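You operate a simulated robot arm through the tools that you are given. There is no shell and no other tool. Be economical: measure what you need, move in short steps, check, and stop when the job is done.

You are at the controls of a simulated two-armed robot. One attempt, no reset.

## Task
Set the pressure switch as the test card says and prove it with the test drain tap.
Fine: START and STOP knobs, door closed; open the tap till the jockey pump runs, then close it; the pump stops by itself.

It is judged by the outcome, as a careful person would: the job done as asked, and still so three seconds after it is handed in. It fails if anything else is knocked over, pushed out of place, dropped, spilled or broken.

## Robot
Two 7-joint arms with fingered hands on one trunk, on a base that drives. Base frame: it is fixed to the floor where the robot stands at the start and does not move with it; the origin is under the middle of the robot, x ahead of it, y to its left, z up. Readings come in cm, rad, newtons and seconds.
The left shoulder is at the start at [20, 13.5, 94.5], the right one opposite. Places, roughly: jockey outlet valve [80, -10, 50]; jockey selector [70, 40, 130]; mode selector [60, 190, 130]; pale jockey cabinet [80, 30, 120]; power selector [70, 20, 130]; pressure switch door [70, -10, 110]; red control cabinet [70, 170, 90]; start pressure knob [80, 0, 110]; stop pressure knob [80, -10, 100]; test card [90, 60, 140]; test drain tap [80, -20, 70]. Payload 4 kg a hand.
The tool frame of a hand sits at the grasp point between the pads (the TCP): z along the fingers, y along the line on which they close. The tips reach 2.5 cm beyond it. Largest opening 8.8 cm; the body of the gripper starts 2.9 cm behind the TCP. The gripper is a hand of 4 fingers: y runs from the thumb to the fingers, the wrist lies at [-1.3, -10.6, -17.4] in the tool frame, and closing takes about 1.5 s.
Orientation is that of the tool frame in the base frame, as [roll, pitch, yaw] about the fixed x, y, z axes, in that order (R = Rz(yaw) Ry(pitch) Rx(roll)). With the fingers straight down and the wrist toward the robot, the tool's x, y and z point along [0, 1, 0], [1, 0, 0] and [0, 0, -1] of the base frame.

## Interface
- The arms move only by the tool nudge_tool. It takes "left_series", "right_series" or both (then of equal length, played together; a hand with none holds still); each is a list of rows, each a list of 7 numbers: the shift along the tool's x, y, z in units of 30 mm (1.0 is 30 mm), then the turn, a rotation vector about the tool's x, y, z in units of 6 degrees (1.0 is 6 degrees), then the finger opening in mm, from 0 to 88. In form: [[dx, dy, dz, ax, ay, az, grip], ...]. A call has 1 to 20 rows; each row shifts and turns the commanded pose from where the row before left it, along the tool's axes as they then stand. A call with a number of a shift or a turn outside -1 to 1 is refused whole. A row lasts 0.2 s, in which the tool goes at most 5 cm and 0.15 rad; a call with a longer step from one row to the next is refused whole, and so is a gripper value outside its range. Where a pose cannot be reached the arm comes as near as it can. A force on the tool above 90 N (or 10 N above the force at the start of the call, whichever is more), or a blocked arm, ends the call early, and 0.2 s more pass. The fingers move at their own pace (about 15.3 cm/s each) and stop on an object; they squeeze with about 28 N. The grip force told is the motor's: it shows also when the fingers shut on nothing. Time passes only in rows, and 0.2 s behind the last, so rows that do not move let the fingers close. It gives the time, the measured TCP pose, the force on the tool (base axes), the opening and the grip force at its end, in the units of the frame above (readings bear some noise), with the torque about the TCP (base axes, N m) and any sound that the robot's microphone picked up.
- Cameras (640 x 400 px; columns grow to the right, rows downward): "scene" is now at [14.76, -2.01, 156.92]; the picture's right is [-0.21, -0.98, 0.00], its down [-0.51, 0.11, -0.85] and it looks along [0.83, -0.18, -0.52] (base axes); focal length 260 px, centre (320, 200). "left" rides on the left gripper at [-6.4, -8.3, -9.8] in its tool frame; the picture's right is [-0.62, -0.37, 0.69], its down [0.71, -0.63, 0.30] and it looks along [0.32, 0.68, 0.65] (tool axes); focal length 265 px, centre (320, 200). "right" rides on the right gripper at [6.4, -8.3, -9.8] in its tool frame; the picture's right is [-0.62, 0.37, -0.69], its down [-0.71, -0.63, 0.30] and it looks along [-0.32, 0.68, 0.65] (tool axes); focal length 265 px, centre (320, 200).
- camera(camera): a new picture of that camera. The clock stands still meanwhile.
- move_column(by): slides the trunk up (or, below 0, down) by that many cm; the arms and the scene camera ride with it, the base frame stays. It gives what a move gives, with no picture.
- roll_base(legs): drives the robot by 1 to 6 legs, each [ahead, left, turn to the left] in cm, cm and rad, along the robot's own axes; the way and the turn of a leg run together, so that a leg with both is an arc; at most 150 cm and 3.142 rad a leg. The arms and the cameras ride along, it lands a little off, and it stops where it bumps. It gives what a move gives.
- hand_shape(shape, hand): the hand has 4 fingers and takes this shape, open, in about a second: jaw (thumb against the fingers, like two jaws); tri (thumb and two fingers); tip (a fingertip pinch); poke (one finger out to press); point (the index stretched); flat (the hand flat); cup (the hand cupped); fist (a fist). The gripper value then closes the fingers along that shape, each until it touches; the sizes above hold for jaw. It gives what a move gives, with no picture.
- aim_head(pan, tilt): turns the head with the scene camera to pan (to the left, within 1.693 rad either way) and tilt (down, from -0.506 to 1.204), counted from straight ahead of the robot. It gives what a move gives.
- point_at(camera, pixels): for up to 12 pixels [column, row] of the newest picture of that camera ("zoom" is the newest enlarged one), the place [x, y, z] in the base frame of the surface seen there, good to about 0.2 cm. The clock stands still meanwhile.
- close_up(camera, box): a new picture of the part [left, top, right, bottom] of that camera's present view, enlarged. The clock stands still meanwhile.
- finish_job(): hands the job in; it is judged then, once.

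Keep the steps short. Do not move on a guess: measure, check each grasp and each placing, and mend mistakes. In all there are 80 turns and 78 pictures (those below and enlarged ones count). Leave the grippers open and the arms clear of the work at the hand-in unless told otherwise, and finish with a single line.

The tools are called as a command line: name --argument value ..., lists and objects as JSON in quotes. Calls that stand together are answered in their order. nudge_tool: Moves the arms, as the interface text tells. Its arguments: {"type":"object","properties":{"left_series":{"type":"array","items":{"type":"array","items":{"type":"number"}}},"right_series":{"type":"array","items":{"type":"array","items":{"type":"number"}}}},"required":[]} The other tools are called the same way: move_column (by) slides the trunk up or down; hand_shape (shape, hand) gives the hand a shape; roll_base (legs) drives the base; aim_head (pan, tilt) turns the head that bears the scene camera; camera (camera) takes a picture; point_at (camera, pixels) gives the place of the surface under pixels of a picture; close_up (camera, box) takes an enlarged picture of a part of a camera's view; finish_job () hands the job in.

At the start:

```text
time: 0.0
left_tcp_pos: [60.72, 16.58, 124.08]
left_orientation: [3.14, 0.0, 1.57]
left_contact_force: [0.4, 0.6, -0.4]
left_moment: [-0.02, 0.01, -0.01]
left_width: 8.77
left_grasp_force: 0.1
left_shape: jaw
right_tcp_pos: [49.63, -42.74, 128.61]
right_orientation: [-3.142, 0.002, 1.571]
right_contact_force: [0.1, 0.2, -0.5]
right_moment: [0.0, 0.0, -0.01]
right_width: 8.74
right_grasp_force: 0.1
right_shape: jaw
trunk travel left (down, up): [-55.0, 22.0]
robot x, y, heading: [-0.04, 0.22, 0.003]
head pan, tilt: [-0.216, 0.548]
```

scene: 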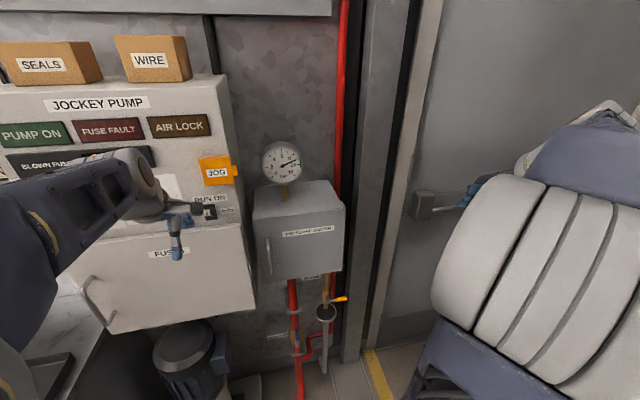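
right: 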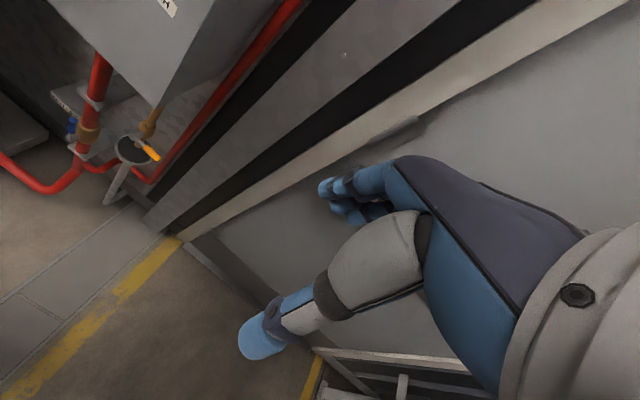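
left: 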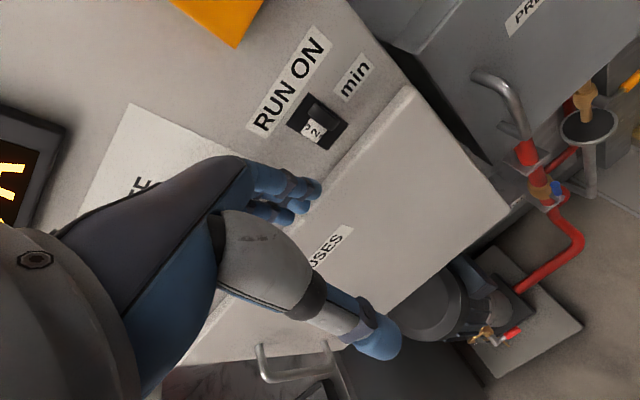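

I see the jockey cabinet, gauge and the pressure switch box. I first look left and up to find the test card at about [90, 60, 140].

aim_head --pan 0.55 --tilt 0.2

camera --camera "scene"

```text
time: 1.1
left_tcp_pos: [60.7, 16.39, 124.35]
left_orientation: [-3.141, -0.001, 1.569]
left_contact_force: [-0.4, 0.0, 0.2]
left_moment: [0.0, 0.02, 0.0]
left_width: 8.76
left_grasp_force: 0.1
left_shape: jaw
right_tcp_pos: [49.54, -42.74, 128.82]
right_orientation: [-3.141, -0.001, 1.569]
right_contact_force: [-0.3, 0.2, -0.4]
right_moment: [0.02, -0.01, 0.02]
right_width: 8.76
right_grasp_force: 0.1
right_shape: jaw
trunk travel left (down, up): [-55.0, 22.0]
robot x, y, heading: [0.23, 0.2, 0.008]
head pan, tilt: [0.55, 0.201]
```

```text
74 pictures are left
```

scene: 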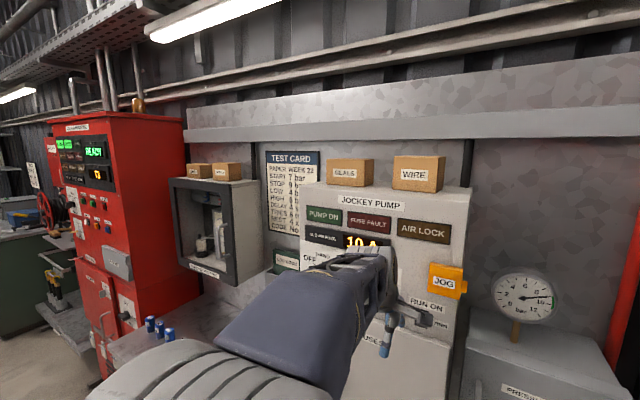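

close_up --camera "scene" --box '[260, 145, 340, 240]'

close_up --camera "scene" --box '[270, 180, 480, 350]'

close_up --camera "scene" --box '[480, 260, 570, 330]'

```text
4.21 times, centred on (300, 192) of scene
```

zoom: 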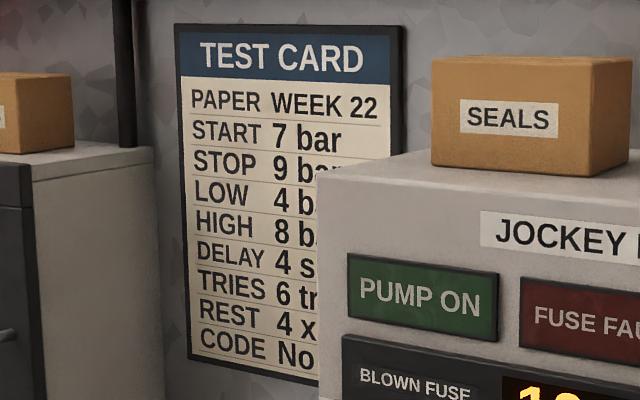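

```text
2.35 times, centred on (375, 265) of scene
```

zoom: 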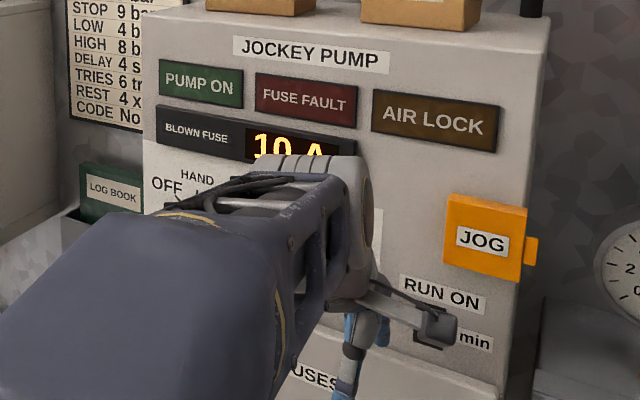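

```text
5.71 times, centred on (525, 295) of scene
```

zoom: 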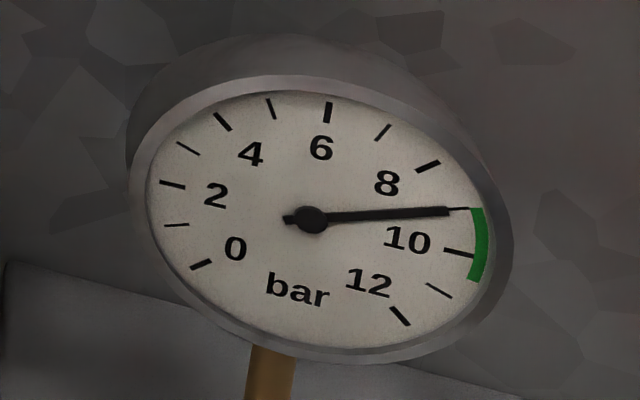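

The card says START 7 bar, STOP 9 bar; the gauge reads about 9. Next I draw the left arm back and out of the view so I can read the selectors and the cabinet.

nudge_tool --left_series '[[0, -1, 0, 0, 0, 0, 88], [0, -1, 0, 0, 0, 0, 88], [0, -1, 0, 0, 0, 0, 88], [0, -1, 0, 0, 0, 0, 88], [0, -1, 0, 0, 0, 0, 88], [1, -0.5, 0, 0, 0, 0, 88], [1, 0, 0.5, 0, 0, 0, 88], [1, 0, 0.5, 0, 0, 0, 88], [1, 0, 1, 0, 0, 0, 88], [1, 0, 1, 0, 0, 0, 88], [1, 0, 1, 0, 0, 0, 88], [1, 0, 1, 0, 0, 0, 88]]'

camera --camera "scene"

```text
time: 3.7
left_tcp_pos: [44.32, 37.44, 109.15]
left_orientation: [3.141, -0.002, 1.568]
left_contact_force: [0.4, -0.2, -0.3]
left_moment: [0.02, 0.02, -0.03]
left_width: 8.75
left_grasp_force: 0.1
left_shape: jaw
right_tcp_pos: [49.52, -42.67, 128.75]
right_orientation: [-3.141, 0.002, 1.571]
right_contact_force: [0.8, -0.6, -0.5]
right_moment: [0.04, -0.01, -0.01]
right_width: 8.77
right_grasp_force: 0.1
right_shape: jaw
trunk travel left (down, up): [-55.0, 22.0]
robot x, y, heading: [0.22, -0.01, 0.002]
head pan, tilt: [0.55, 0.201]
```

```text
70 pictures are left
```

scene: 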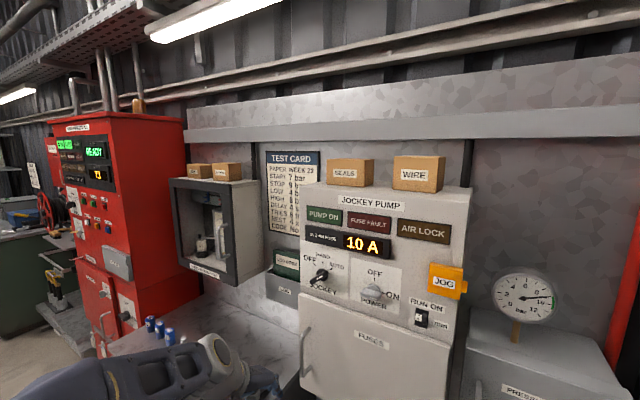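

close_up --camera "scene" --box '[295, 190, 475, 340]'

close_up --camera "scene" --box '[40, 110, 190, 210]'

aim_head --pan -0.15 --tilt 0.75

camera --camera "scene"

```text
2.67 times, centred on (385, 265) of scene
```

zoom: 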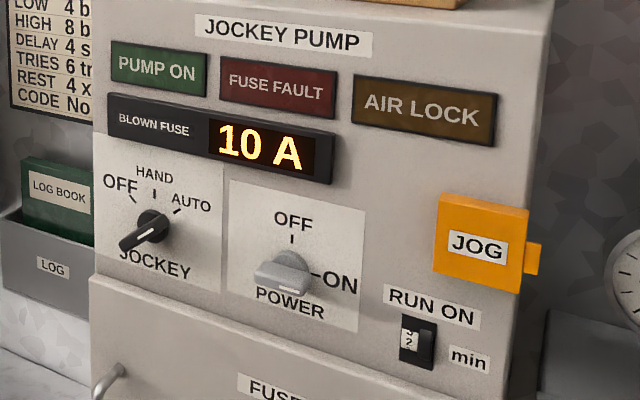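

```text
4.00 times, centred on (115, 160) of scene
```

zoom: 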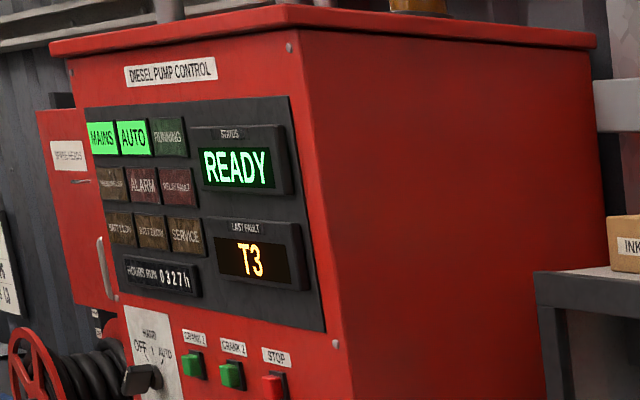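

```text
time: 4.8
left_tcp_pos: [44.3, 37.39, 109.27]
left_orientation: [-3.141, -0.001, 1.572]
left_contact_force: [-0.5, -0.1, 0.3]
left_moment: [0.02, -0.01, 0.0]
left_width: 8.8
left_grasp_force: 0.1
left_shape: jaw
right_tcp_pos: [49.55, -42.73, 128.71]
right_orientation: [-3.141, 0.0, 1.572]
right_contact_force: [0.7, 0.6, -0.6]
right_moment: [-0.03, -0.03, 0.0]
right_width: 8.76
right_grasp_force: 0.1
right_shape: jaw
trunk travel left (down, up): [-55.0, 22.0]
robot x, y, heading: [0.04, -0.21, -0.003]
head pan, tilt: [-0.15, 0.75]
```

```text
67 pictures are left
```

scene: 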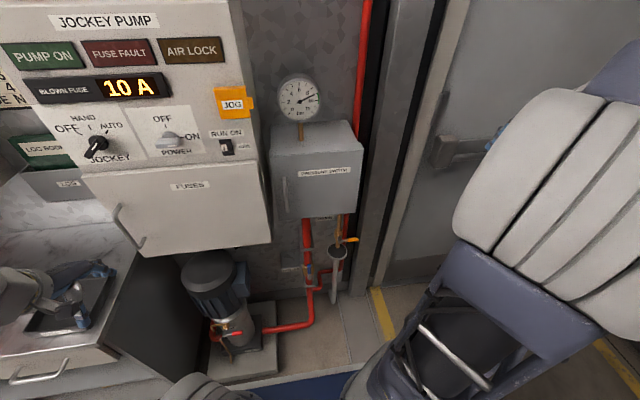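

close_up --camera "scene" --box '[45, 95, 215, 165]'

close_up --camera "scene" --box '[260, 60, 380, 230]'

close_up --camera "scene" --box '[170, 210, 370, 380]'

```text
3.76 times, centred on (130, 130) of scene
```

zoom: 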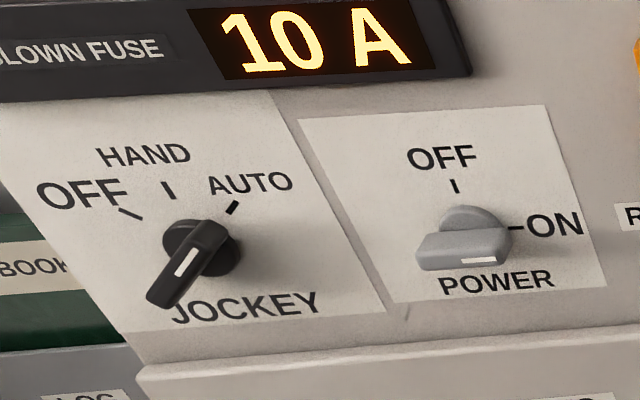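

```text
2.35 times, centred on (320, 145) of scene
```

zoom: 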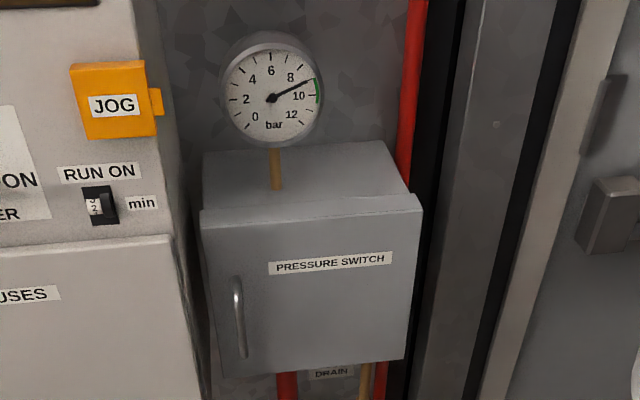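

```text
2.35 times, centred on (270, 295) of scene
```

zoom: 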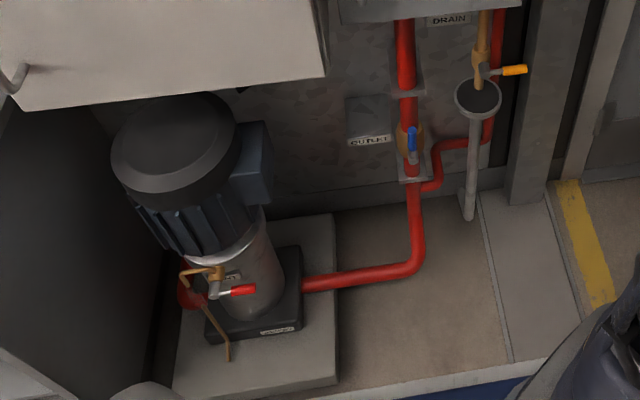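

JOCKEY stands at AUTO, POWER at ON, outlet lever in line with the pipe (open). I now measure the switch door, its handle at zoom (238,318) of a fresh close-up, and the tap.

close_up --camera "scene" --box '[255, 110, 375, 230]'

point_at --camera "scene" --pixels '[[284, 180], [285, 192], [286, 204], [280, 192], [273, 156], [276, 217], [364, 150], [355, 212], [320, 195], [352, 240], [337, 240], [338, 253]]'

```text
3.33 times, centred on (315, 170) of scene
```

zoom: 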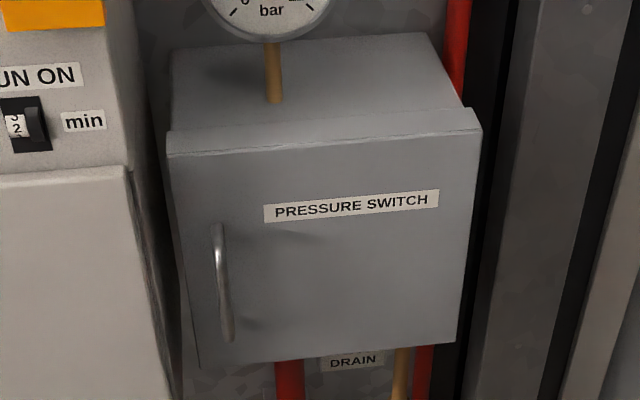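

```text
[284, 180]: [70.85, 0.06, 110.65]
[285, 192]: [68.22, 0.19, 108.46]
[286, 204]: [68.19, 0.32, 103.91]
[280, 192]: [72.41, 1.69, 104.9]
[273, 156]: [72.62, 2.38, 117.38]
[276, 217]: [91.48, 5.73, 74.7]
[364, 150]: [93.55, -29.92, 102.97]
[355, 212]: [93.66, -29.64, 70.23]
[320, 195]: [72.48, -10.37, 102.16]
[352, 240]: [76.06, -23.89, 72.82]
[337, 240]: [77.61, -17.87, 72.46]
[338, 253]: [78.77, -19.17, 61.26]
```

Handle: vertical bar at x≈68, y≈0.2, z 102–111, door face x≈72.5. I back the base 10 cm for elbow room and turn the left hand to point ahead (fingers +x, closing across the vertical bar).

roll_base --legs '[[-10, 0, 0]]'

nudge_tool --left_series '[[0, 0, 0, -0.77, 0.77, 0.77, 88], [0, 0, 0, -0.77, 0.77, 0.77, 88], [0, 0, 0, -0.77, 0.77, 0.77, 88], [0, 0, 0, -0.77, 0.77, 0.77, 88], [0, 0, 0, -0.77, 0.77, 0.77, 88], [0, 0, 0, -0.77, 0.77, 0.77, 88], [0, 0, 0, -0.77, 0.77, 0.77, 88], [0, 0, 0, -0.77, 0.77, 0.77, 88], [0, 0, 0, -0.77, 0.77, 0.77, 88], [0, 0, 0, -0.77, 0.77, 0.77, 88], [0, 0, 0, -0.77, 0.77, 0.77, 88], [0, 0, 0, -0.77, 0.77, 0.77, 88], [0, 0, 0, -0.77, 0.77, 0.77, 88], [0, 0, 0, -0.77, 0.77, 0.77, 88], [0, 0, 0, -0.77, 0.77, 0.77, 88]]'

camera --camera "scene"

```text
time: 5.9
left_tcp_pos: [34.28, 37.5, 109.14]
left_orientation: [3.141, -0.001, 1.572]
left_contact_force: [-0.6, -0.2, 0.1]
left_moment: [-0.01, 0.06, 0.0]
left_width: 8.74
left_grasp_force: 0.0
left_shape: jaw
right_tcp_pos: [39.67, -42.72, 128.78]
right_orientation: [-3.14, 0.0, 1.571]
right_contact_force: [1.1, 0.1, 0.1]
right_moment: [0.02, 0.03, -0.06]
right_width: 8.74
right_grasp_force: 0.0
right_shape: jaw
trunk travel left (down, up): [-55.0, 22.0]
robot x, y, heading: [-9.98, -0.12, 0.001]
head pan, tilt: [-0.15, 0.75]
```

```text
time: 9.1
left_tcp_pos: [34.7, 37.15, 115.17]
left_orientation: [-2.932, -1.546, -0.21]
left_contact_force: [-0.8, 0.1, -0.1]
left_moment: [-0.01, -0.03, -0.02]
left_width: 8.78
left_grasp_force: 0.1
left_shape: jaw
left hand out of reach, approached as far as the arm can: row 14, 15
right_tcp_pos: [39.53, -42.58, 128.66]
right_orientation: [3.141, 0.002, 1.572]
right_contact_force: [0.4, 0.2, -0.7]
right_moment: [-0.01, 0.01, -0.01]
right_width: 8.74
right_grasp_force: 0.0
right_shape: jaw
trunk travel left (down, up): [-55.0, 22.0]
robot x, y, heading: [-9.77, -0.28, 0.003]
head pan, tilt: [-0.15, 0.75]
```

```text
62 pictures are left
```

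scene: 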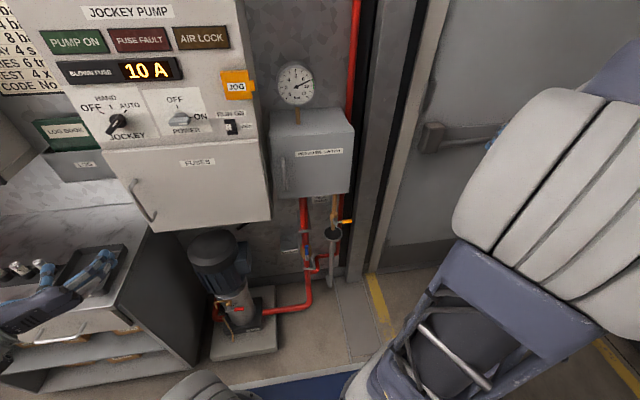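

The hand points ahead now. I move it to the right and forward toward a pre-grasp spot about [55, 1, 107] and check.

nudge_tool --left_series '[[-0.2, 1, 0.5, 0, 0, 0, 88], [-0.2, 1, 0.5, 0, 0, 0, 88], [-0.2, 1, 0.5, 0, 0, 0, 88], [-0.2, 1, 0.5, 0, 0, 0, 88], [0, 1, 0.6, 0, 0, 0, 88], [0, 1, 0.6, 0, 0, 0, 88], [0, 1, 0.6, 0, 0, 0, 88], [0, 1, 0.6, 0, 0, 0, 88], [0, 1, 0.6, 0, 0, 0, 88], [0, 1, 0.6, 0, 0, 0, 88], [0, 1, 0.6, 0, 0, 0, 88], [0, 1, 0.6, 0, 0, 0, 88]]'

camera --camera "left"

camera --camera "scene"

```text
time: 11.7
left_tcp_pos: [57.45, 3.39, 115.09]
left_orientation: [0.768, -1.567, 2.375]
left_contact_force: [-0.1, -0.4, 0.1]
left_moment: [-0.04, -0.02, 0.01]
left_width: 8.74
left_grasp_force: 0.0
left_shape: jaw
left hand out of reach, approached as far as the arm can: row 1, 2, 5, 6, 7
right_tcp_pos: [39.59, -42.6, 128.68]
right_orientation: [-3.141, 0.001, 1.572]
right_contact_force: [-0.8, -0.5, 0.3]
right_moment: [0.04, -0.01, -0.05]
right_width: 8.75
right_grasp_force: 0.1
right_shape: jaw
trunk travel left (down, up): [-55.0, 22.0]
robot x, y, heading: [-9.92, 0.01, 0.003]
head pan, tilt: [-0.15, 0.75]
```

```text
61 pictures are left
```

left: 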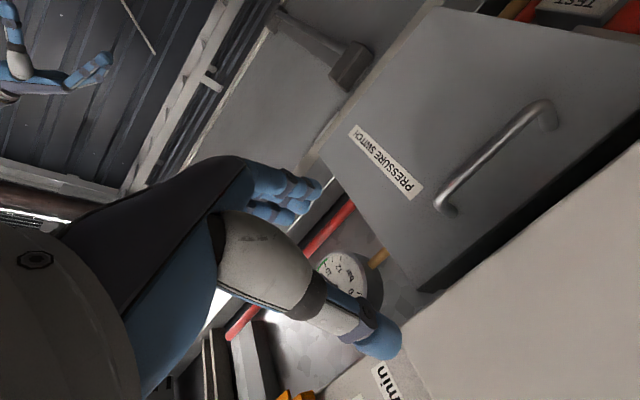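

```text
60 pictures are left
```

scene: 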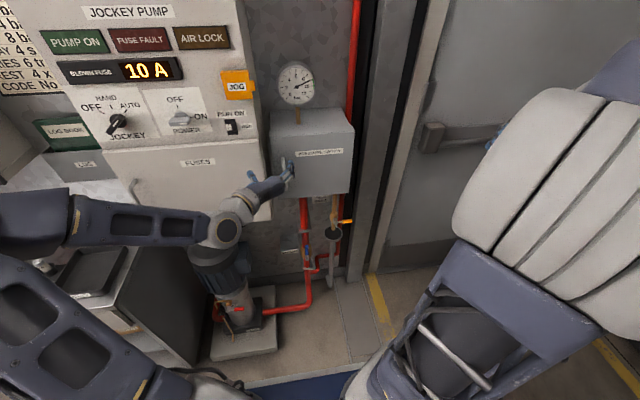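

Hand at [57.5, 3.4, 115.1]. I measure the handle in the left picture: ends near (445,207) and (550,105), middle (495,160).

point_at --camera "left" --pixels '[[468, 186], [495, 157], [525, 120], [440, 265], [600, 170], [322, 155], [448, 10], [640, 100]]'

nudge_tool --left_series '[[-1, 0.3, 0.3, 0, 0, 0, 88], [-1, 0.3, 0.3, 0, 0, 0, 88], [-0.87, 0.4, 0.3, 0, 0, 0, 88]]'

camera --camera "left"

```text
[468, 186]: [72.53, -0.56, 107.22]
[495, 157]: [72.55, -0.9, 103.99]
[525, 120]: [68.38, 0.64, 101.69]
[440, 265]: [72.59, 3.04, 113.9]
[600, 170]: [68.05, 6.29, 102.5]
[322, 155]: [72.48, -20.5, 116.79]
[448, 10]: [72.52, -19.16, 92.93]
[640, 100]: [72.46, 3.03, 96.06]
```

```text
time: 12.5
left_tcp_pos: [60.02, 0.36, 106.58]
left_orientation: [-3.027, -1.57, -0.115]
left_contact_force: [0.0, 0.3, 0.7]
left_moment: [0.0, 0.02, 0.03]
left_width: 8.75
left_grasp_force: 0.0
left_shape: jaw
right_tcp_pos: [39.66, -42.75, 128.69]
right_orientation: [3.141, -0.001, 1.571]
right_contact_force: [-0.5, -0.1, -0.2]
right_moment: [0.02, 0.0, 0.03]
right_width: 8.75
right_grasp_force: 0.0
right_shape: jaw
trunk travel left (down, up): [-55.0, 22.0]
robot x, y, heading: [-9.49, 0.06, 0.002]
head pan, tilt: [-0.15, 0.75]
```

```text
59 pictures are left
```

left: 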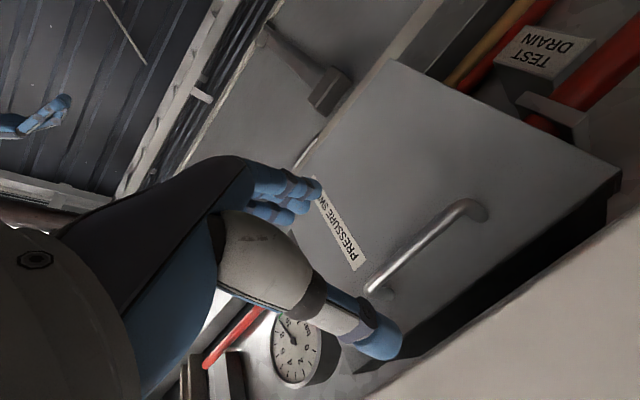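

Handle line confirmed at y≈0.5; the cabinet's edge is at y≈6.3, so I narrow the hand to 50 mm, then advance to x≈68 with the bar between the pads.

nudge_tool --left_series '[[0, 0, 0, 0, 0, 0, 50], [0, 0, 0, 0, 0, 0, 50], [0, 0, 0.7, 0, 0, 0, 50], [0, 0, 0.7, 0, 0, 0, 50], [0, 0, 0.7, 0, 0, 0, 50], [0, 0, 0.5, 0, 0, 0, 50]]'

camera --camera "left"

close_up --camera "scene" --box '[230, 90, 370, 220]'

```text
time: 14.0
left_tcp_pos: [65.21, 2.35, 106.73]
left_orientation: [2.957, -1.562, 0.152]
left_contact_force: [-27.4, 0.9, -0.4]
left_moment: [0.0, 0.09, 1.11]
left_width: 5.2
left_grasp_force: 0.2
left_shape: jaw
left hand out of reach, approached as far as the arm can: row 3, 4, 5, 6
right_tcp_pos: [39.41, -42.69, 128.69]
right_orientation: [3.14, 0.002, 1.574]
right_contact_force: [0.2, -0.2, -0.2]
right_moment: [-0.01, 0.03, 0.0]
right_width: 8.76
right_grasp_force: 0.1
right_shape: jaw
trunk travel left (down, up): [-55.0, 22.0]
robot x, y, heading: [-9.89, 0.17, 0.003]
head pan, tilt: [-0.15, 0.75]
stopped in row 6 (left hand): the force on the tool passed its limit at 93 N (the readings are from after the stop); the commanded pose is now the measured one
```

```text
58 pictures are left
```

left: 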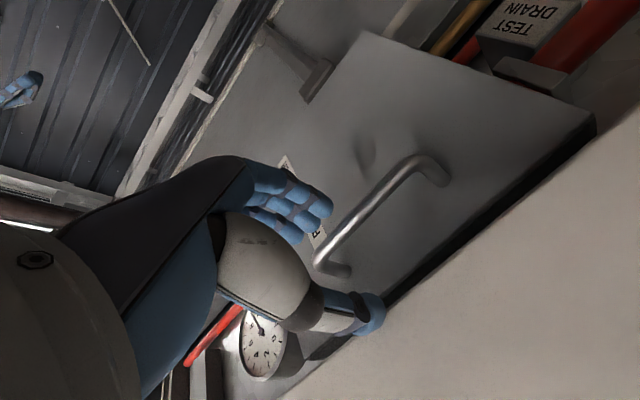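

```text
3.08 times, centred on (300, 155) of scene
```

zoom: 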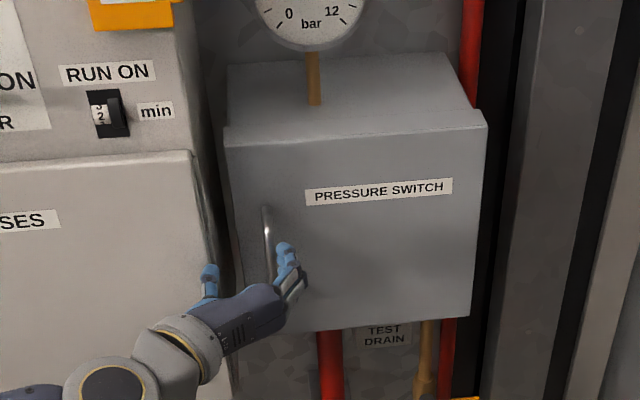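

The thumb touched the fuse cabinet's front since the arm drifted left (arm limit). I back off to x≈59 and recheck, then I will bring the hand in with the base instead.

nudge_tool --left_series '[[0, 0, -0.7, 0, 0, 0, 50], [0, 0, -0.7, 0, 0, 0, 50], [0, 0.7, -0.6, 0, 0, 0, 50], [0, 0, 0, 0, 0, 0, 50]]'

```text
time: 15.0
left_tcp_pos: [59.53, 0.5, 106.89]
left_orientation: [-3.043, -1.564, -0.126]
left_contact_force: [0.0, 0.4, -0.1]
left_moment: [-0.02, -0.02, -0.01]
left_width: 5.02
left_grasp_force: 0.1
left_shape: jaw
right_tcp_pos: [39.58, -42.67, 128.58]
right_orientation: [-3.14, 0.001, 1.573]
right_contact_force: [0.2, -0.5, 0.1]
right_moment: [0.02, -0.01, -0.02]
right_width: 8.76
right_grasp_force: 0.0
right_shape: jaw
trunk travel left (down, up): [-55.0, 22.0]
robot x, y, heading: [-9.83, -0.13, 0.001]
head pan, tilt: [-0.15, 0.75]
```

roll_base --legs '[[6, 0, 0]]'

close_up --camera "scene" --box '[230, 90, 370, 220]'

```text
time: 16.0
left_tcp_pos: [65.39, 0.42, 106.93]
left_orientation: [3.051, -1.563, 0.063]
left_contact_force: [-0.5, -0.2, 0.2]
left_moment: [-0.03, 0.01, 0.0]
left_width: 5.03
left_grasp_force: 0.1
left_shape: jaw
right_tcp_pos: [45.49, -42.67, 128.75]
right_orientation: [-3.141, 0.0, 1.572]
right_contact_force: [-0.4, 0.9, -0.6]
right_moment: [-0.01, 0.0, 0.01]
right_width: 8.74
right_grasp_force: 0.2
right_shape: jaw
trunk travel left (down, up): [-55.0, 22.0]
robot x, y, heading: [-3.82, -0.17, 0.002]
head pan, tilt: [-0.15, 0.75]
```

```text
3.08 times, centred on (300, 155) of scene
```

zoom: 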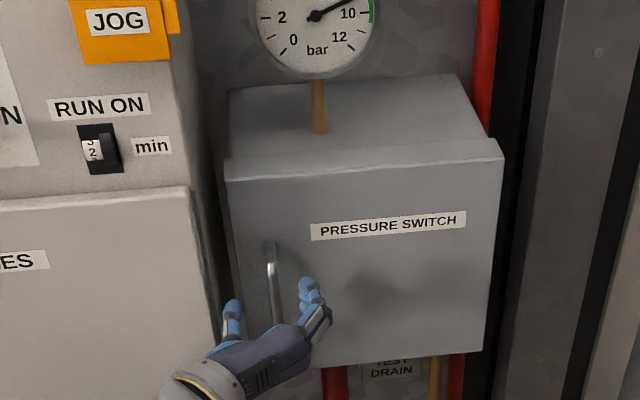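

The bar is now between thumb and fingers. I drive 2.5 cm more and close the hand gently.

roll_base --legs '[[2.5, 0, 0]]'

nudge_tool --left_series '[[0, 0, 0, 0, 0, 0, 20], [0, 0, 0, 0, 0, 0, 0], [0, 0, 0, 0, 0, 0, 0], [0, 0, 0, 0, 0, 0, 0], [0, 0, 0, 0, 0, 0, 0], [0, 0, 0, 0, 0, 0, 0]]'

close_up --camera "scene" --box '[230, 90, 370, 220]'

```text
time: 16.8
left_tcp_pos: [67.99, 0.61, 106.84]
left_orientation: [-3.083, -1.564, -0.086]
left_contact_force: [0.6, -0.6, -1.0]
left_moment: [-0.01, 0.0, 0.02]
left_width: 5.05
left_grasp_force: 0.0
left_shape: jaw
right_tcp_pos: [48.06, -42.7, 128.78]
right_orientation: [-3.141, 0.0, 1.571]
right_contact_force: [-0.2, 0.3, -0.9]
right_moment: [-0.01, 0.05, 0.02]
right_width: 8.76
right_grasp_force: 0.1
right_shape: jaw
trunk travel left (down, up): [-55.0, 22.0]
robot x, y, heading: [-1.72, 0.08, -0.002]
head pan, tilt: [-0.15, 0.75]
```

```text
time: 18.2
left_tcp_pos: [67.98, 0.55, 106.77]
left_orientation: [-3.085, -1.561, -0.084]
left_contact_force: [0.0, 1.3, -2.0]
left_moment: [0.03, 0.01, -0.02]
left_width: 0.0
left_grasp_force: 28.8
left_shape: jaw
right_tcp_pos: [48.0, -42.64, 128.76]
right_orientation: [3.141, -0.001, 1.571]
right_contact_force: [-0.6, -0.4, -1.3]
right_moment: [0.0, 0.03, 0.0]
right_width: 8.77
right_grasp_force: 0.1
right_shape: jaw
trunk travel left (down, up): [-55.0, 22.0]
robot x, y, heading: [-1.76, 0.33, -0.001]
head pan, tilt: [-0.15, 0.75]
```

```text
3.08 times, centred on (300, 155) of scene
```

zoom: 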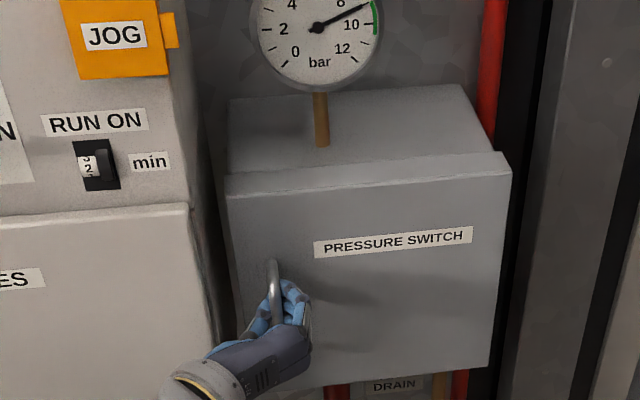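

The fingers wrap around the bar (hooked, force 28 N). I pull back a little with the arm and see if the door follows.

nudge_tool --left_series '[[0, 0, -0.4, 0, 0, 0, 0], [0, 0, -0.4, 0, 0, 0, 0], [0, 0.05, -0.4, 0, 0, 0, 0], [0, 0.1, -0.4, 0, 0, 0, 0]]'

close_up --camera "scene" --box '[230, 90, 370, 220]'

```text
time: 19.2
left_tcp_pos: [63.29, -0.32, 106.91]
left_orientation: [3.078, -1.565, 0.029]
left_contact_force: [34.4, -56.4, -4.6]
left_moment: [0.22, 0.23, 0.31]
left_width: 0.22
left_grasp_force: 28.0
left_shape: jaw
right_tcp_pos: [48.17, -42.89, 128.68]
right_orientation: [-3.141, -0.002, 1.57]
right_contact_force: [-0.1, 0.3, 0.0]
right_moment: [0.01, 0.0, 0.0]
right_width: 8.74
right_grasp_force: 0.1
right_shape: jaw
trunk travel left (down, up): [-55.0, 22.0]
robot x, y, heading: [-1.5, 0.03, -0.001]
head pan, tilt: [-0.15, 0.75]
```

```text
3.08 times, centred on (300, 155) of scene
```

zoom: 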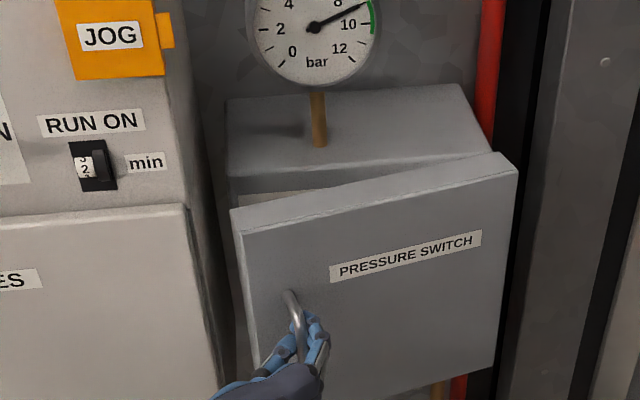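

The door follows. I continue on its arc (hinge near y≈-23) to about 0.55 rad.

nudge_tool --left_series '[[0, 0.3, -0.3, 0, 0, 0, 0], [0, 0.3, -0.45, 0, 0, 0, 0], [0, 0.3, -0.45, 0, 0, 0, 0], [0, 0.35, -0.4, 0, 0, 0, 0], [0, 0.35, -0.4, 0, 0, 0, 0]]'

camera --camera "scene"

```text
time: 20.4
left_tcp_pos: [62.11, -1.46, 106.89]
left_orientation: [3.063, -1.564, 0.048]
left_contact_force: [18.2, -25.4, -1.9]
left_moment: [0.11, 0.16, 0.12]
left_width: 0.13
left_grasp_force: 27.9
left_shape: jaw
left hand out of reach, approached as far as the arm can: row 2, 3, 4, 5
right_tcp_pos: [48.03, -42.66, 128.58]
right_orientation: [-3.141, -0.001, 1.572]
right_contact_force: [0.0, 0.0, -0.8]
right_moment: [-0.01, -0.01, -0.01]
right_width: 8.77
right_grasp_force: 0.1
right_shape: jaw
trunk travel left (down, up): [-55.0, 22.0]
robot x, y, heading: [-1.3, -0.2, 0.003]
head pan, tilt: [-0.15, 0.75]
```

```text
53 pictures are left
```

scene: 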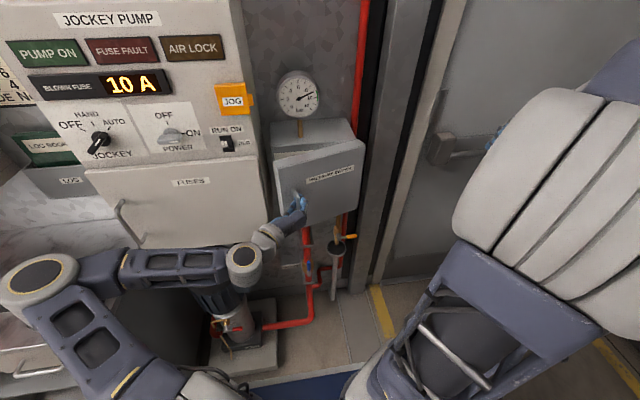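

The arm is at its joint limit, so I pull with the base: back 5, right 3.5 cm.

roll_base --legs '[[-3, -2, 0], [-3, -2.5, 0]]'

camera --camera "scene"

```text
time: 21.8
left_tcp_pos: [57.35, -5.84, 106.98]
left_orientation: [-3.012, -1.562, -0.147]
left_contact_force: [37.8, -29.9, -5.8]
left_moment: [0.23, 0.28, 0.5]
left_width: 0.11
left_grasp_force: 28.4
left_shape: jaw
right_tcp_pos: [42.4, -47.1, 128.58]
right_orientation: [-3.14, -0.002, 1.569]
right_contact_force: [-0.1, -1.0, 0.2]
right_moment: [-0.03, -0.03, 0.01]
right_width: 8.77
right_grasp_force: 0.0
right_shape: jaw
trunk travel left (down, up): [-55.0, 22.0]
robot x, y, heading: [-6.97, -4.07, -0.005]
head pan, tilt: [-0.15, 0.75]
stopped in leg 2: the force on the tool passed its limit at 94 N (the readings are from after the stop); the commanded pose is now the measured one
```

```text
52 pictures are left
```

scene: 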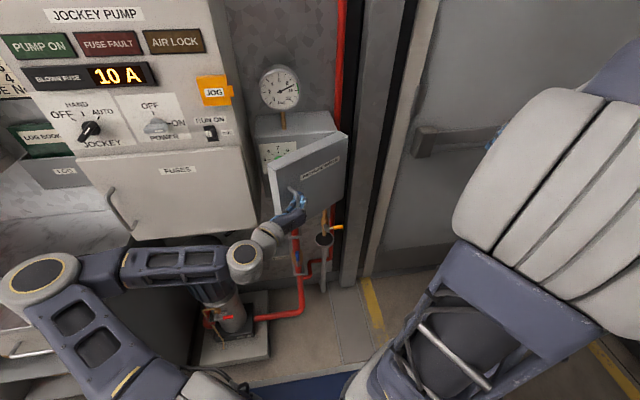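

The door is about a third open and the dial panel shows behind. I open the fingers, back off and look.

nudge_tool --left_series '[[0, 0, 0, 0, 0, 0, 60], [0, 0, 0, 0, 0, 0, 60], [0, 0, 0, 0, 0, 0, 60], [0, 0, -0.5, 0, 0, 0, 60], [0, 0, -0.8, 0, 0, 0, 60], [0, 0, -0.8, 0, 0, 0, 60]]'

camera --camera "scene"

close_up --camera "scene" --box '[240, 60, 360, 230]'

```text
time: 23.2
left_tcp_pos: [56.73, -5.53, 107.01]
left_orientation: [-3.076, -1.565, -0.083]
left_contact_force: [-1.3, 0.6, 0.2]
left_moment: [-0.04, -0.02, -0.02]
left_width: 5.98
left_grasp_force: 0.0
left_shape: jaw
left hand out of reach, approached as far as the arm can: row 4, 5, 6
right_tcp_pos: [42.46, -46.96, 128.82]
right_orientation: [3.141, 0.0, 1.571]
right_contact_force: [0.1, 0.9, 0.1]
right_moment: [0.01, 0.01, -0.01]
right_width: 8.76
right_grasp_force: 0.0
right_shape: jaw
trunk travel left (down, up): [-55.0, 22.0]
robot x, y, heading: [-7.73, -3.87, -0.003]
head pan, tilt: [-0.15, 0.75]
```

```text
51 pictures are left
```

scene: 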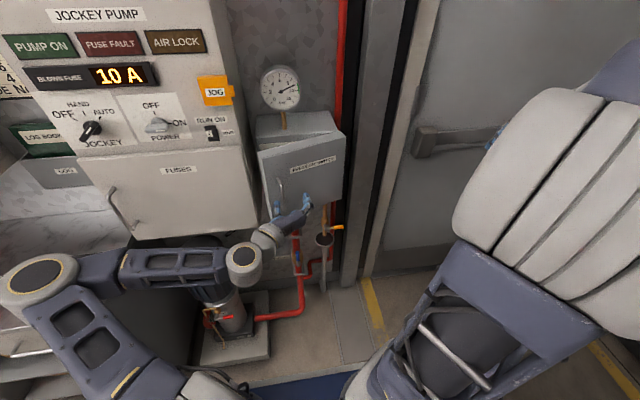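

```text
2.35 times, centred on (300, 145) of scene
```

zoom: 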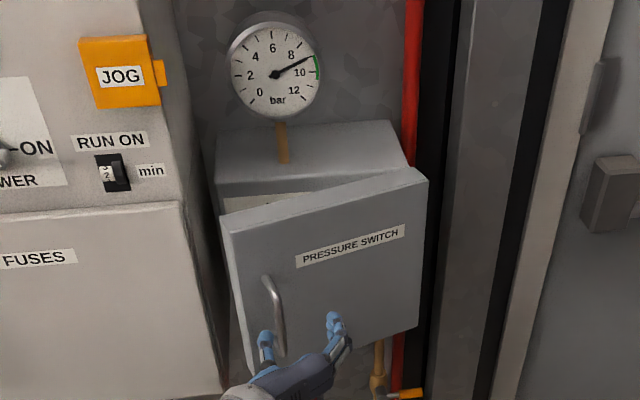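

The door swung back to about 0.25 rad when released. I back the base 6 cm to clear the handle and check whether it keeps falling shut.

roll_base --legs '[[-7, 0, 0]]'

camera --camera "scene"

point_at --camera "scene" --pixels '[[262, 165], [275, 205], [343, 145], [335, 180], [281, 165], [262, 140], [342, 130]]'

```text
time: 24.2
left_tcp_pos: [49.39, -5.53, 106.95]
left_orientation: [3.06, -1.565, 0.061]
left_contact_force: [0.1, 0.2, -0.5]
left_moment: [0.01, 0.02, -0.01]
left_width: 5.97
left_grasp_force: 0.1
left_shape: jaw
right_tcp_pos: [35.23, -47.0, 128.66]
right_orientation: [-3.141, 0.0, 1.569]
right_contact_force: [-0.4, 0.1, 0.3]
right_moment: [-0.02, -0.01, 0.03]
right_width: 8.77
right_grasp_force: 0.1
right_shape: jaw
trunk travel left (down, up): [-55.0, 22.0]
robot x, y, heading: [-14.45, -4.38, 0.001]
head pan, tilt: [-0.15, 0.75]
```

```text
49 pictures are left
```

scene: 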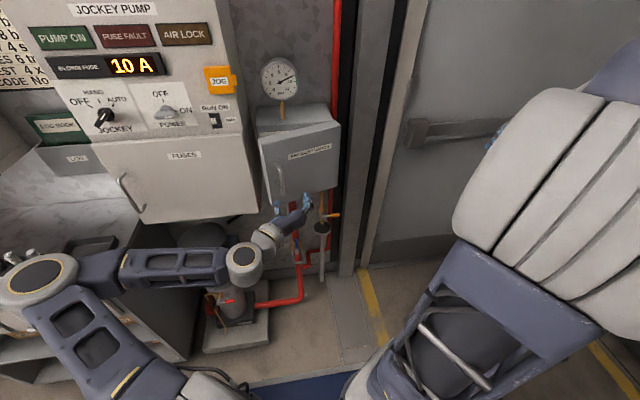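

```text
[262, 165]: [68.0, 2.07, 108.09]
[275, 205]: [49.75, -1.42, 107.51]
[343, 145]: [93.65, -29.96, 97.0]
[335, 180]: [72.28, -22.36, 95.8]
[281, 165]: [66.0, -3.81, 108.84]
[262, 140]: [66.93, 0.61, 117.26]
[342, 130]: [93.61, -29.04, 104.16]
```

The door rests ajar (edge near [67, 2]). The right arm can follow this door's swing more naturally, so I move the left hand away to the left and turn the right hand to point ahead.

nudge_tool --left_series '[[0, -1, 0, 0, 0, 0, 60], [0, -1, 0, 0, 0, 0, 60], [0, -1, 0, 0, 0, 0, 60], [0, -1, 0, 0, 0, 0, 60], [0, -1, 0, 0, 0, 0, 60], [0, -1, 0, 0, 0, 0, 60], [0, -1, 0, 0, 0, 0, 60], [0, 0, 0, 0, 0, 0, 60], [0, 0, 0, 0, 0, 0, 60], [0, 0, 0, 0, 0, 0, 60], [0, 0, 0, 0, 0, 0, 60], [0, 0, 0, 0, 0, 0, 60], [0, 0, 0, 0, 0, 0, 60], [0, 0, 0, 0, 0, 0, 60], [0, 0, 0, 0, 0, 0, 60]]' --right_series '[[0, 0, 0, -0.77, -0.77, -0.77, 88], [0, 0, 0, -0.77, -0.77, -0.77, 88], [0, 0, 0, -0.77, -0.77, -0.77, 88], [0, 0, 0, -0.77, -0.77, -0.77, 88], [0, 0, 0, -0.77, -0.77, -0.77, 88], [0, 0, 0, -0.77, -0.77, -0.77, 88], [0, 0, 0, -0.77, -0.77, -0.77, 88], [0, 0, 0, -0.77, -0.77, -0.77, 88], [0, 0, 0, -0.77, -0.77, -0.77, 88], [0, 0, 0, -0.77, -0.77, -0.77, 88], [0, 0, 0, -0.77, -0.77, -0.77, 88], [0, 0, 0, -0.77, -0.77, -0.77, 88], [0, 0, 0, -0.77, -0.77, -0.77, 88], [0, 0, 0, -0.77, -0.77, -0.77, 88], [0, 0, 0, -0.77, -0.77, -0.77, 60]]'

camera --camera "scene"

```text
time: 27.4
left_tcp_pos: [49.85, 15.38, 106.86]
left_orientation: [2.908, -1.565, 0.215]
left_contact_force: [-0.4, -0.1, -0.3]
left_moment: [-0.03, -0.03, -0.07]
left_width: 6.0
left_grasp_force: 0.0
left_shape: jaw
right_tcp_pos: [32.4, -45.43, 133.35]
right_orientation: [-3.118, 1.519, 3.049]
right_contact_force: [-0.1, 0.1, 0.1]
right_moment: [0.03, 0.02, -0.04]
right_width: 6.04
right_grasp_force: 0.0
right_shape: jaw
right hand out of reach, approached as far as the arm can: row 10, 11, 12, 13
trunk travel left (down, up): [-55.0, 22.0]
robot x, y, heading: [-14.28, -4.33, -0.001]
head pan, tilt: [-0.15, 0.75]
```

```text
48 pictures are left
```

scene: 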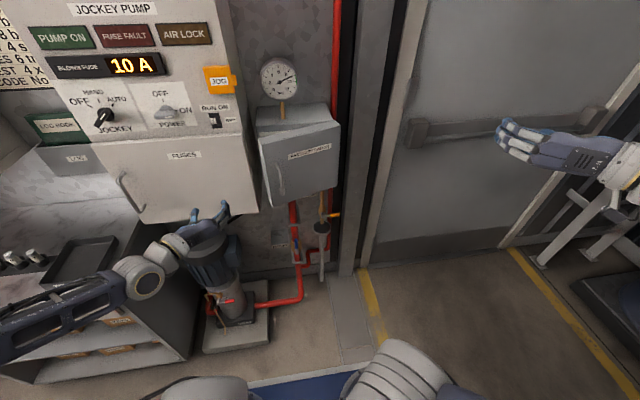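

Door still ajar. I measure the handle now at about (281,178).

close_up --camera "scene" --box '[245, 90, 355, 220]'

point_at --camera "scene" --pixels '[[280, 170], [281, 180], [282, 188], [283, 180], [450, 125], [600, 120], [520, 180]]'

```text
3.08 times, centred on (300, 155) of scene
```

zoom: 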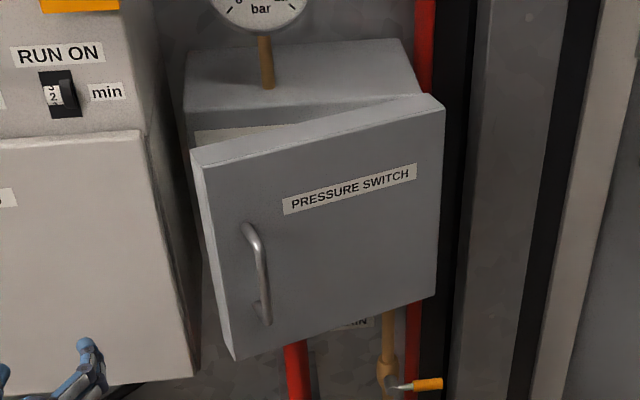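

```text
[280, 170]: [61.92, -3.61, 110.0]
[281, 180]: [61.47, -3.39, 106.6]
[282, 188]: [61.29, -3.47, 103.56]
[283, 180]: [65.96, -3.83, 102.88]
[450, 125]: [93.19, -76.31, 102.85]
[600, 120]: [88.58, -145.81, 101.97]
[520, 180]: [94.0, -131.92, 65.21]
```

Handle bar: x≈61.8, y≈-3.5, z 103–110. The right hand goes to a pre-grasp about [52, -6, 107], turning left by ~0.3 rad to be square to the door.

nudge_tool --right_series '[[0.64, 0.95, 0.48, -0.2, 0, 0, 60], [0.64, 0.95, 0.48, -0.2, 0, 0, 60], [0.64, 0.95, 0.48, -0.2, 0, 0, 60], [0.64, 0.95, 0.48, -0.2, 0, 0, 60], [0.64, 0.95, 0.48, -0.2, 0, 0, 60], [0.64, 0.95, 0.48, -0.2, 0, 0, 60], [0.64, 0.95, 0.48, -0.2, 0, 0, 60], [0.64, 0.95, 0.48, -0.2, 0, 0, 60], [0.64, 0.95, 0.48, -0.2, 0, 0, 60], [0.64, 0.95, 0.48, -0.2, 0, 0, 60], [0.64, 0.95, 0.48, -0.2, 0, 0, 60], [0.64, 0.95, 0.48, -0.2, 0, 0, 60], [0.64, 0.95, 0.48, -0.2, 0, 0, 60]]'

camera --camera "scene"

```text
time: 30.2
left_tcp_pos: [49.82, 15.37, 106.94]
left_orientation: [3.029, -1.565, 0.091]
left_contact_force: [-0.5, 0.2, 0.7]
left_moment: [-0.01, -0.02, 0.03]
left_width: 5.98
left_grasp_force: 0.1
left_shape: jaw
right_tcp_pos: [49.31, -8.29, 107.83]
right_orientation: [2.911, 1.52, 3.067]
right_contact_force: [0.0, 0.1, -0.1]
right_moment: [-0.01, -0.01, -0.03]
right_width: 6.05
right_grasp_force: 0.1
right_shape: jaw
trunk travel left (down, up): [-55.0, 22.0]
robot x, y, heading: [-14.6, -4.09, -0.002]
head pan, tilt: [-0.15, 0.75]
```

```text
46 pictures are left
```

scene: 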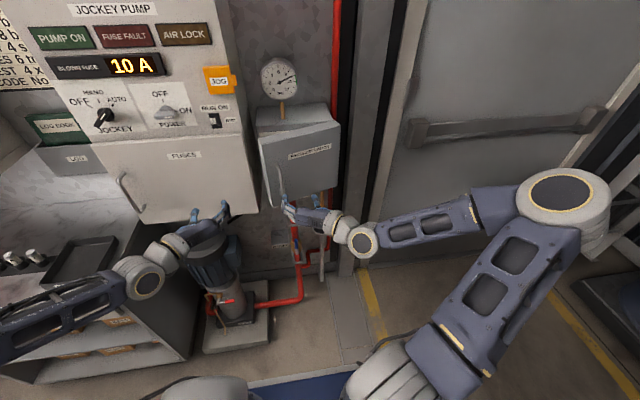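

Hand at [49.3, -8.3, 107.8], yaw ~0.16. I turn the remaining 0.15 rad, align and advance half way, then check.

nudge_tool --right_series '[[0, 0, 0, -0.7, 0, 0, 60], [0, 0, 0, -0.7, 0, 0, 60], [0.1, 0.19, 0.7, 0, 0, 0, 60], [0.1, 0.19, 0.8, 0, 0, 0, 60], [0, 0, 0.8, 0, 0, 0, 60]]'

close_up --camera "scene" --box '[245, 90, 355, 220]'

camera --camera "right"

```text
time: 31.4
left_tcp_pos: [49.82, 15.56, 107.02]
left_orientation: [3.109, -1.565, 0.013]
left_contact_force: [-1.1, -0.1, 0.3]
left_moment: [0.0, 0.02, -0.03]
left_width: 6.02
left_grasp_force: 0.0
left_shape: jaw
right_tcp_pos: [55.65, -5.03, 106.79]
right_orientation: [2.72, 1.518, 3.021]
right_contact_force: [0.4, -0.3, -0.1]
right_moment: [-0.01, 0.03, 0.01]
right_width: 6.01
right_grasp_force: 0.0
right_shape: jaw
trunk travel left (down, up): [-55.0, 22.0]
robot x, y, heading: [-13.94, -4.17, 0.006]
head pan, tilt: [-0.15, 0.75]
```

```text
3.08 times, centred on (300, 155) of scene
```

zoom: 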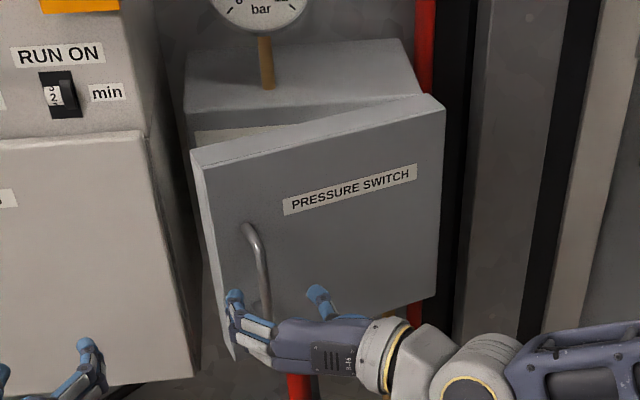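

```text
44 pictures are left
```

right: 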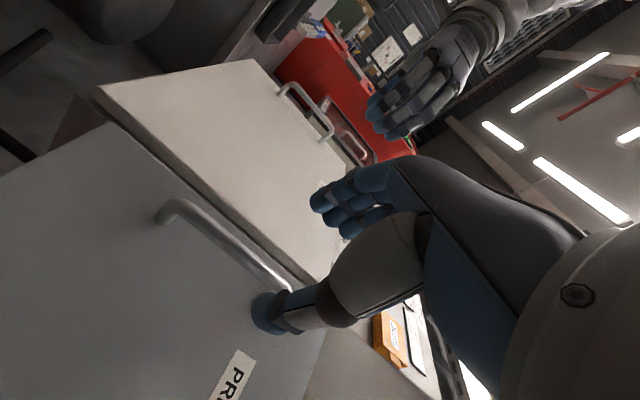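

The bar lies between fingers and thumb. I advance 5.6 cm and close.

nudge_tool --right_series '[[0, 0, 0.6, 0, 0, 0, 60], [0, 0, 0.6, 0, 0, 0, 60], [0, 0, 0.65, 0, 0, 0, 60], [0, 0, 0, 0, 0, 0, 20], [0, 0, 0, 0, 0, 0, 0], [0, 0, 0, 0, 0, 0, 0], [0, 0, 0, 0, 0, 0, 0], [0, 0, 0, 0, 0, 0, 0]]'

close_up --camera "scene" --box '[245, 90, 355, 220]'

```text
time: 33.2
left_tcp_pos: [49.81, 15.4, 106.87]
left_orientation: [-2.904, -1.565, -0.257]
left_contact_force: [0.6, 0.0, -0.6]
left_moment: [-0.01, 0.01, 0.03]
left_width: 5.99
left_grasp_force: 0.1
left_shape: jaw
right_tcp_pos: [60.07, -3.97, 107.29]
right_orientation: [2.775, 1.516, 3.078]
right_contact_force: [1.0, 0.4, 0.5]
right_moment: [-0.08, 0.0, -0.01]
right_width: 0.54
right_grasp_force: 28.0
right_shape: jaw
right hand out of reach, approached as far as the arm can: row 3
trunk travel left (down, up): [-55.0, 22.0]
robot x, y, heading: [-14.2, -4.45, 0.002]
head pan, tilt: [-0.15, 0.75]
```

```text
3.08 times, centred on (300, 155) of scene
```

zoom: 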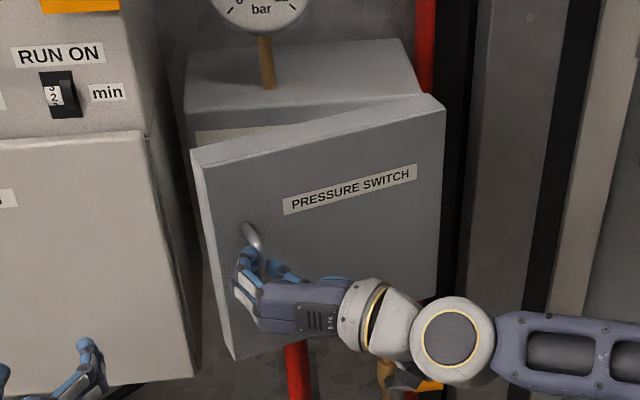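

Gripped on the bar (width 0.54). I pull along the door's arc, turning with it, in 4 rows of 0.1 rad.

nudge_tool --right_series '[[0, -0.2, -0.73, -0.95, 0, 0, 0], [0, -0.2, -0.73, -0.95, 0, 0, 0], [0, -0.2, -0.73, -0.95, 0, 0, 0], [0, -0.2, -0.73, -0.95, 0, 0, 0]]'

camera --camera "scene"

```text
time: 34.2
left_tcp_pos: [49.92, 15.49, 106.85]
left_orientation: [-2.935, -1.565, -0.225]
left_contact_force: [0.4, 0.3, 0.1]
left_moment: [0.04, 0.0, -0.03]
left_width: 5.98
left_grasp_force: 0.0
left_shape: jaw
right_tcp_pos: [55.17, -8.48, 108.28]
right_orientation: [1.74, 1.524, 2.343]
right_contact_force: [0.4, 0.6, -0.3]
right_moment: [0.02, 0.01, 0.0]
right_width: 0.43
right_grasp_force: 27.8
right_shape: jaw
right hand out of reach, approached as far as the arm can: row 1, 2
trunk travel left (down, up): [-55.0, 22.0]
robot x, y, heading: [-14.02, -3.99, 0.003]
head pan, tilt: [-0.15, 0.75]
```

```text
42 pictures are left
```

scene: 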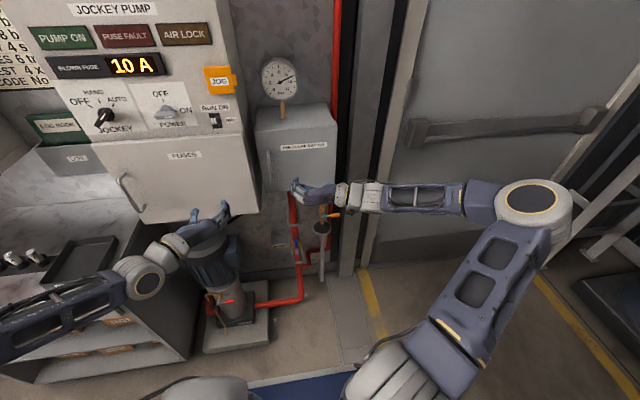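

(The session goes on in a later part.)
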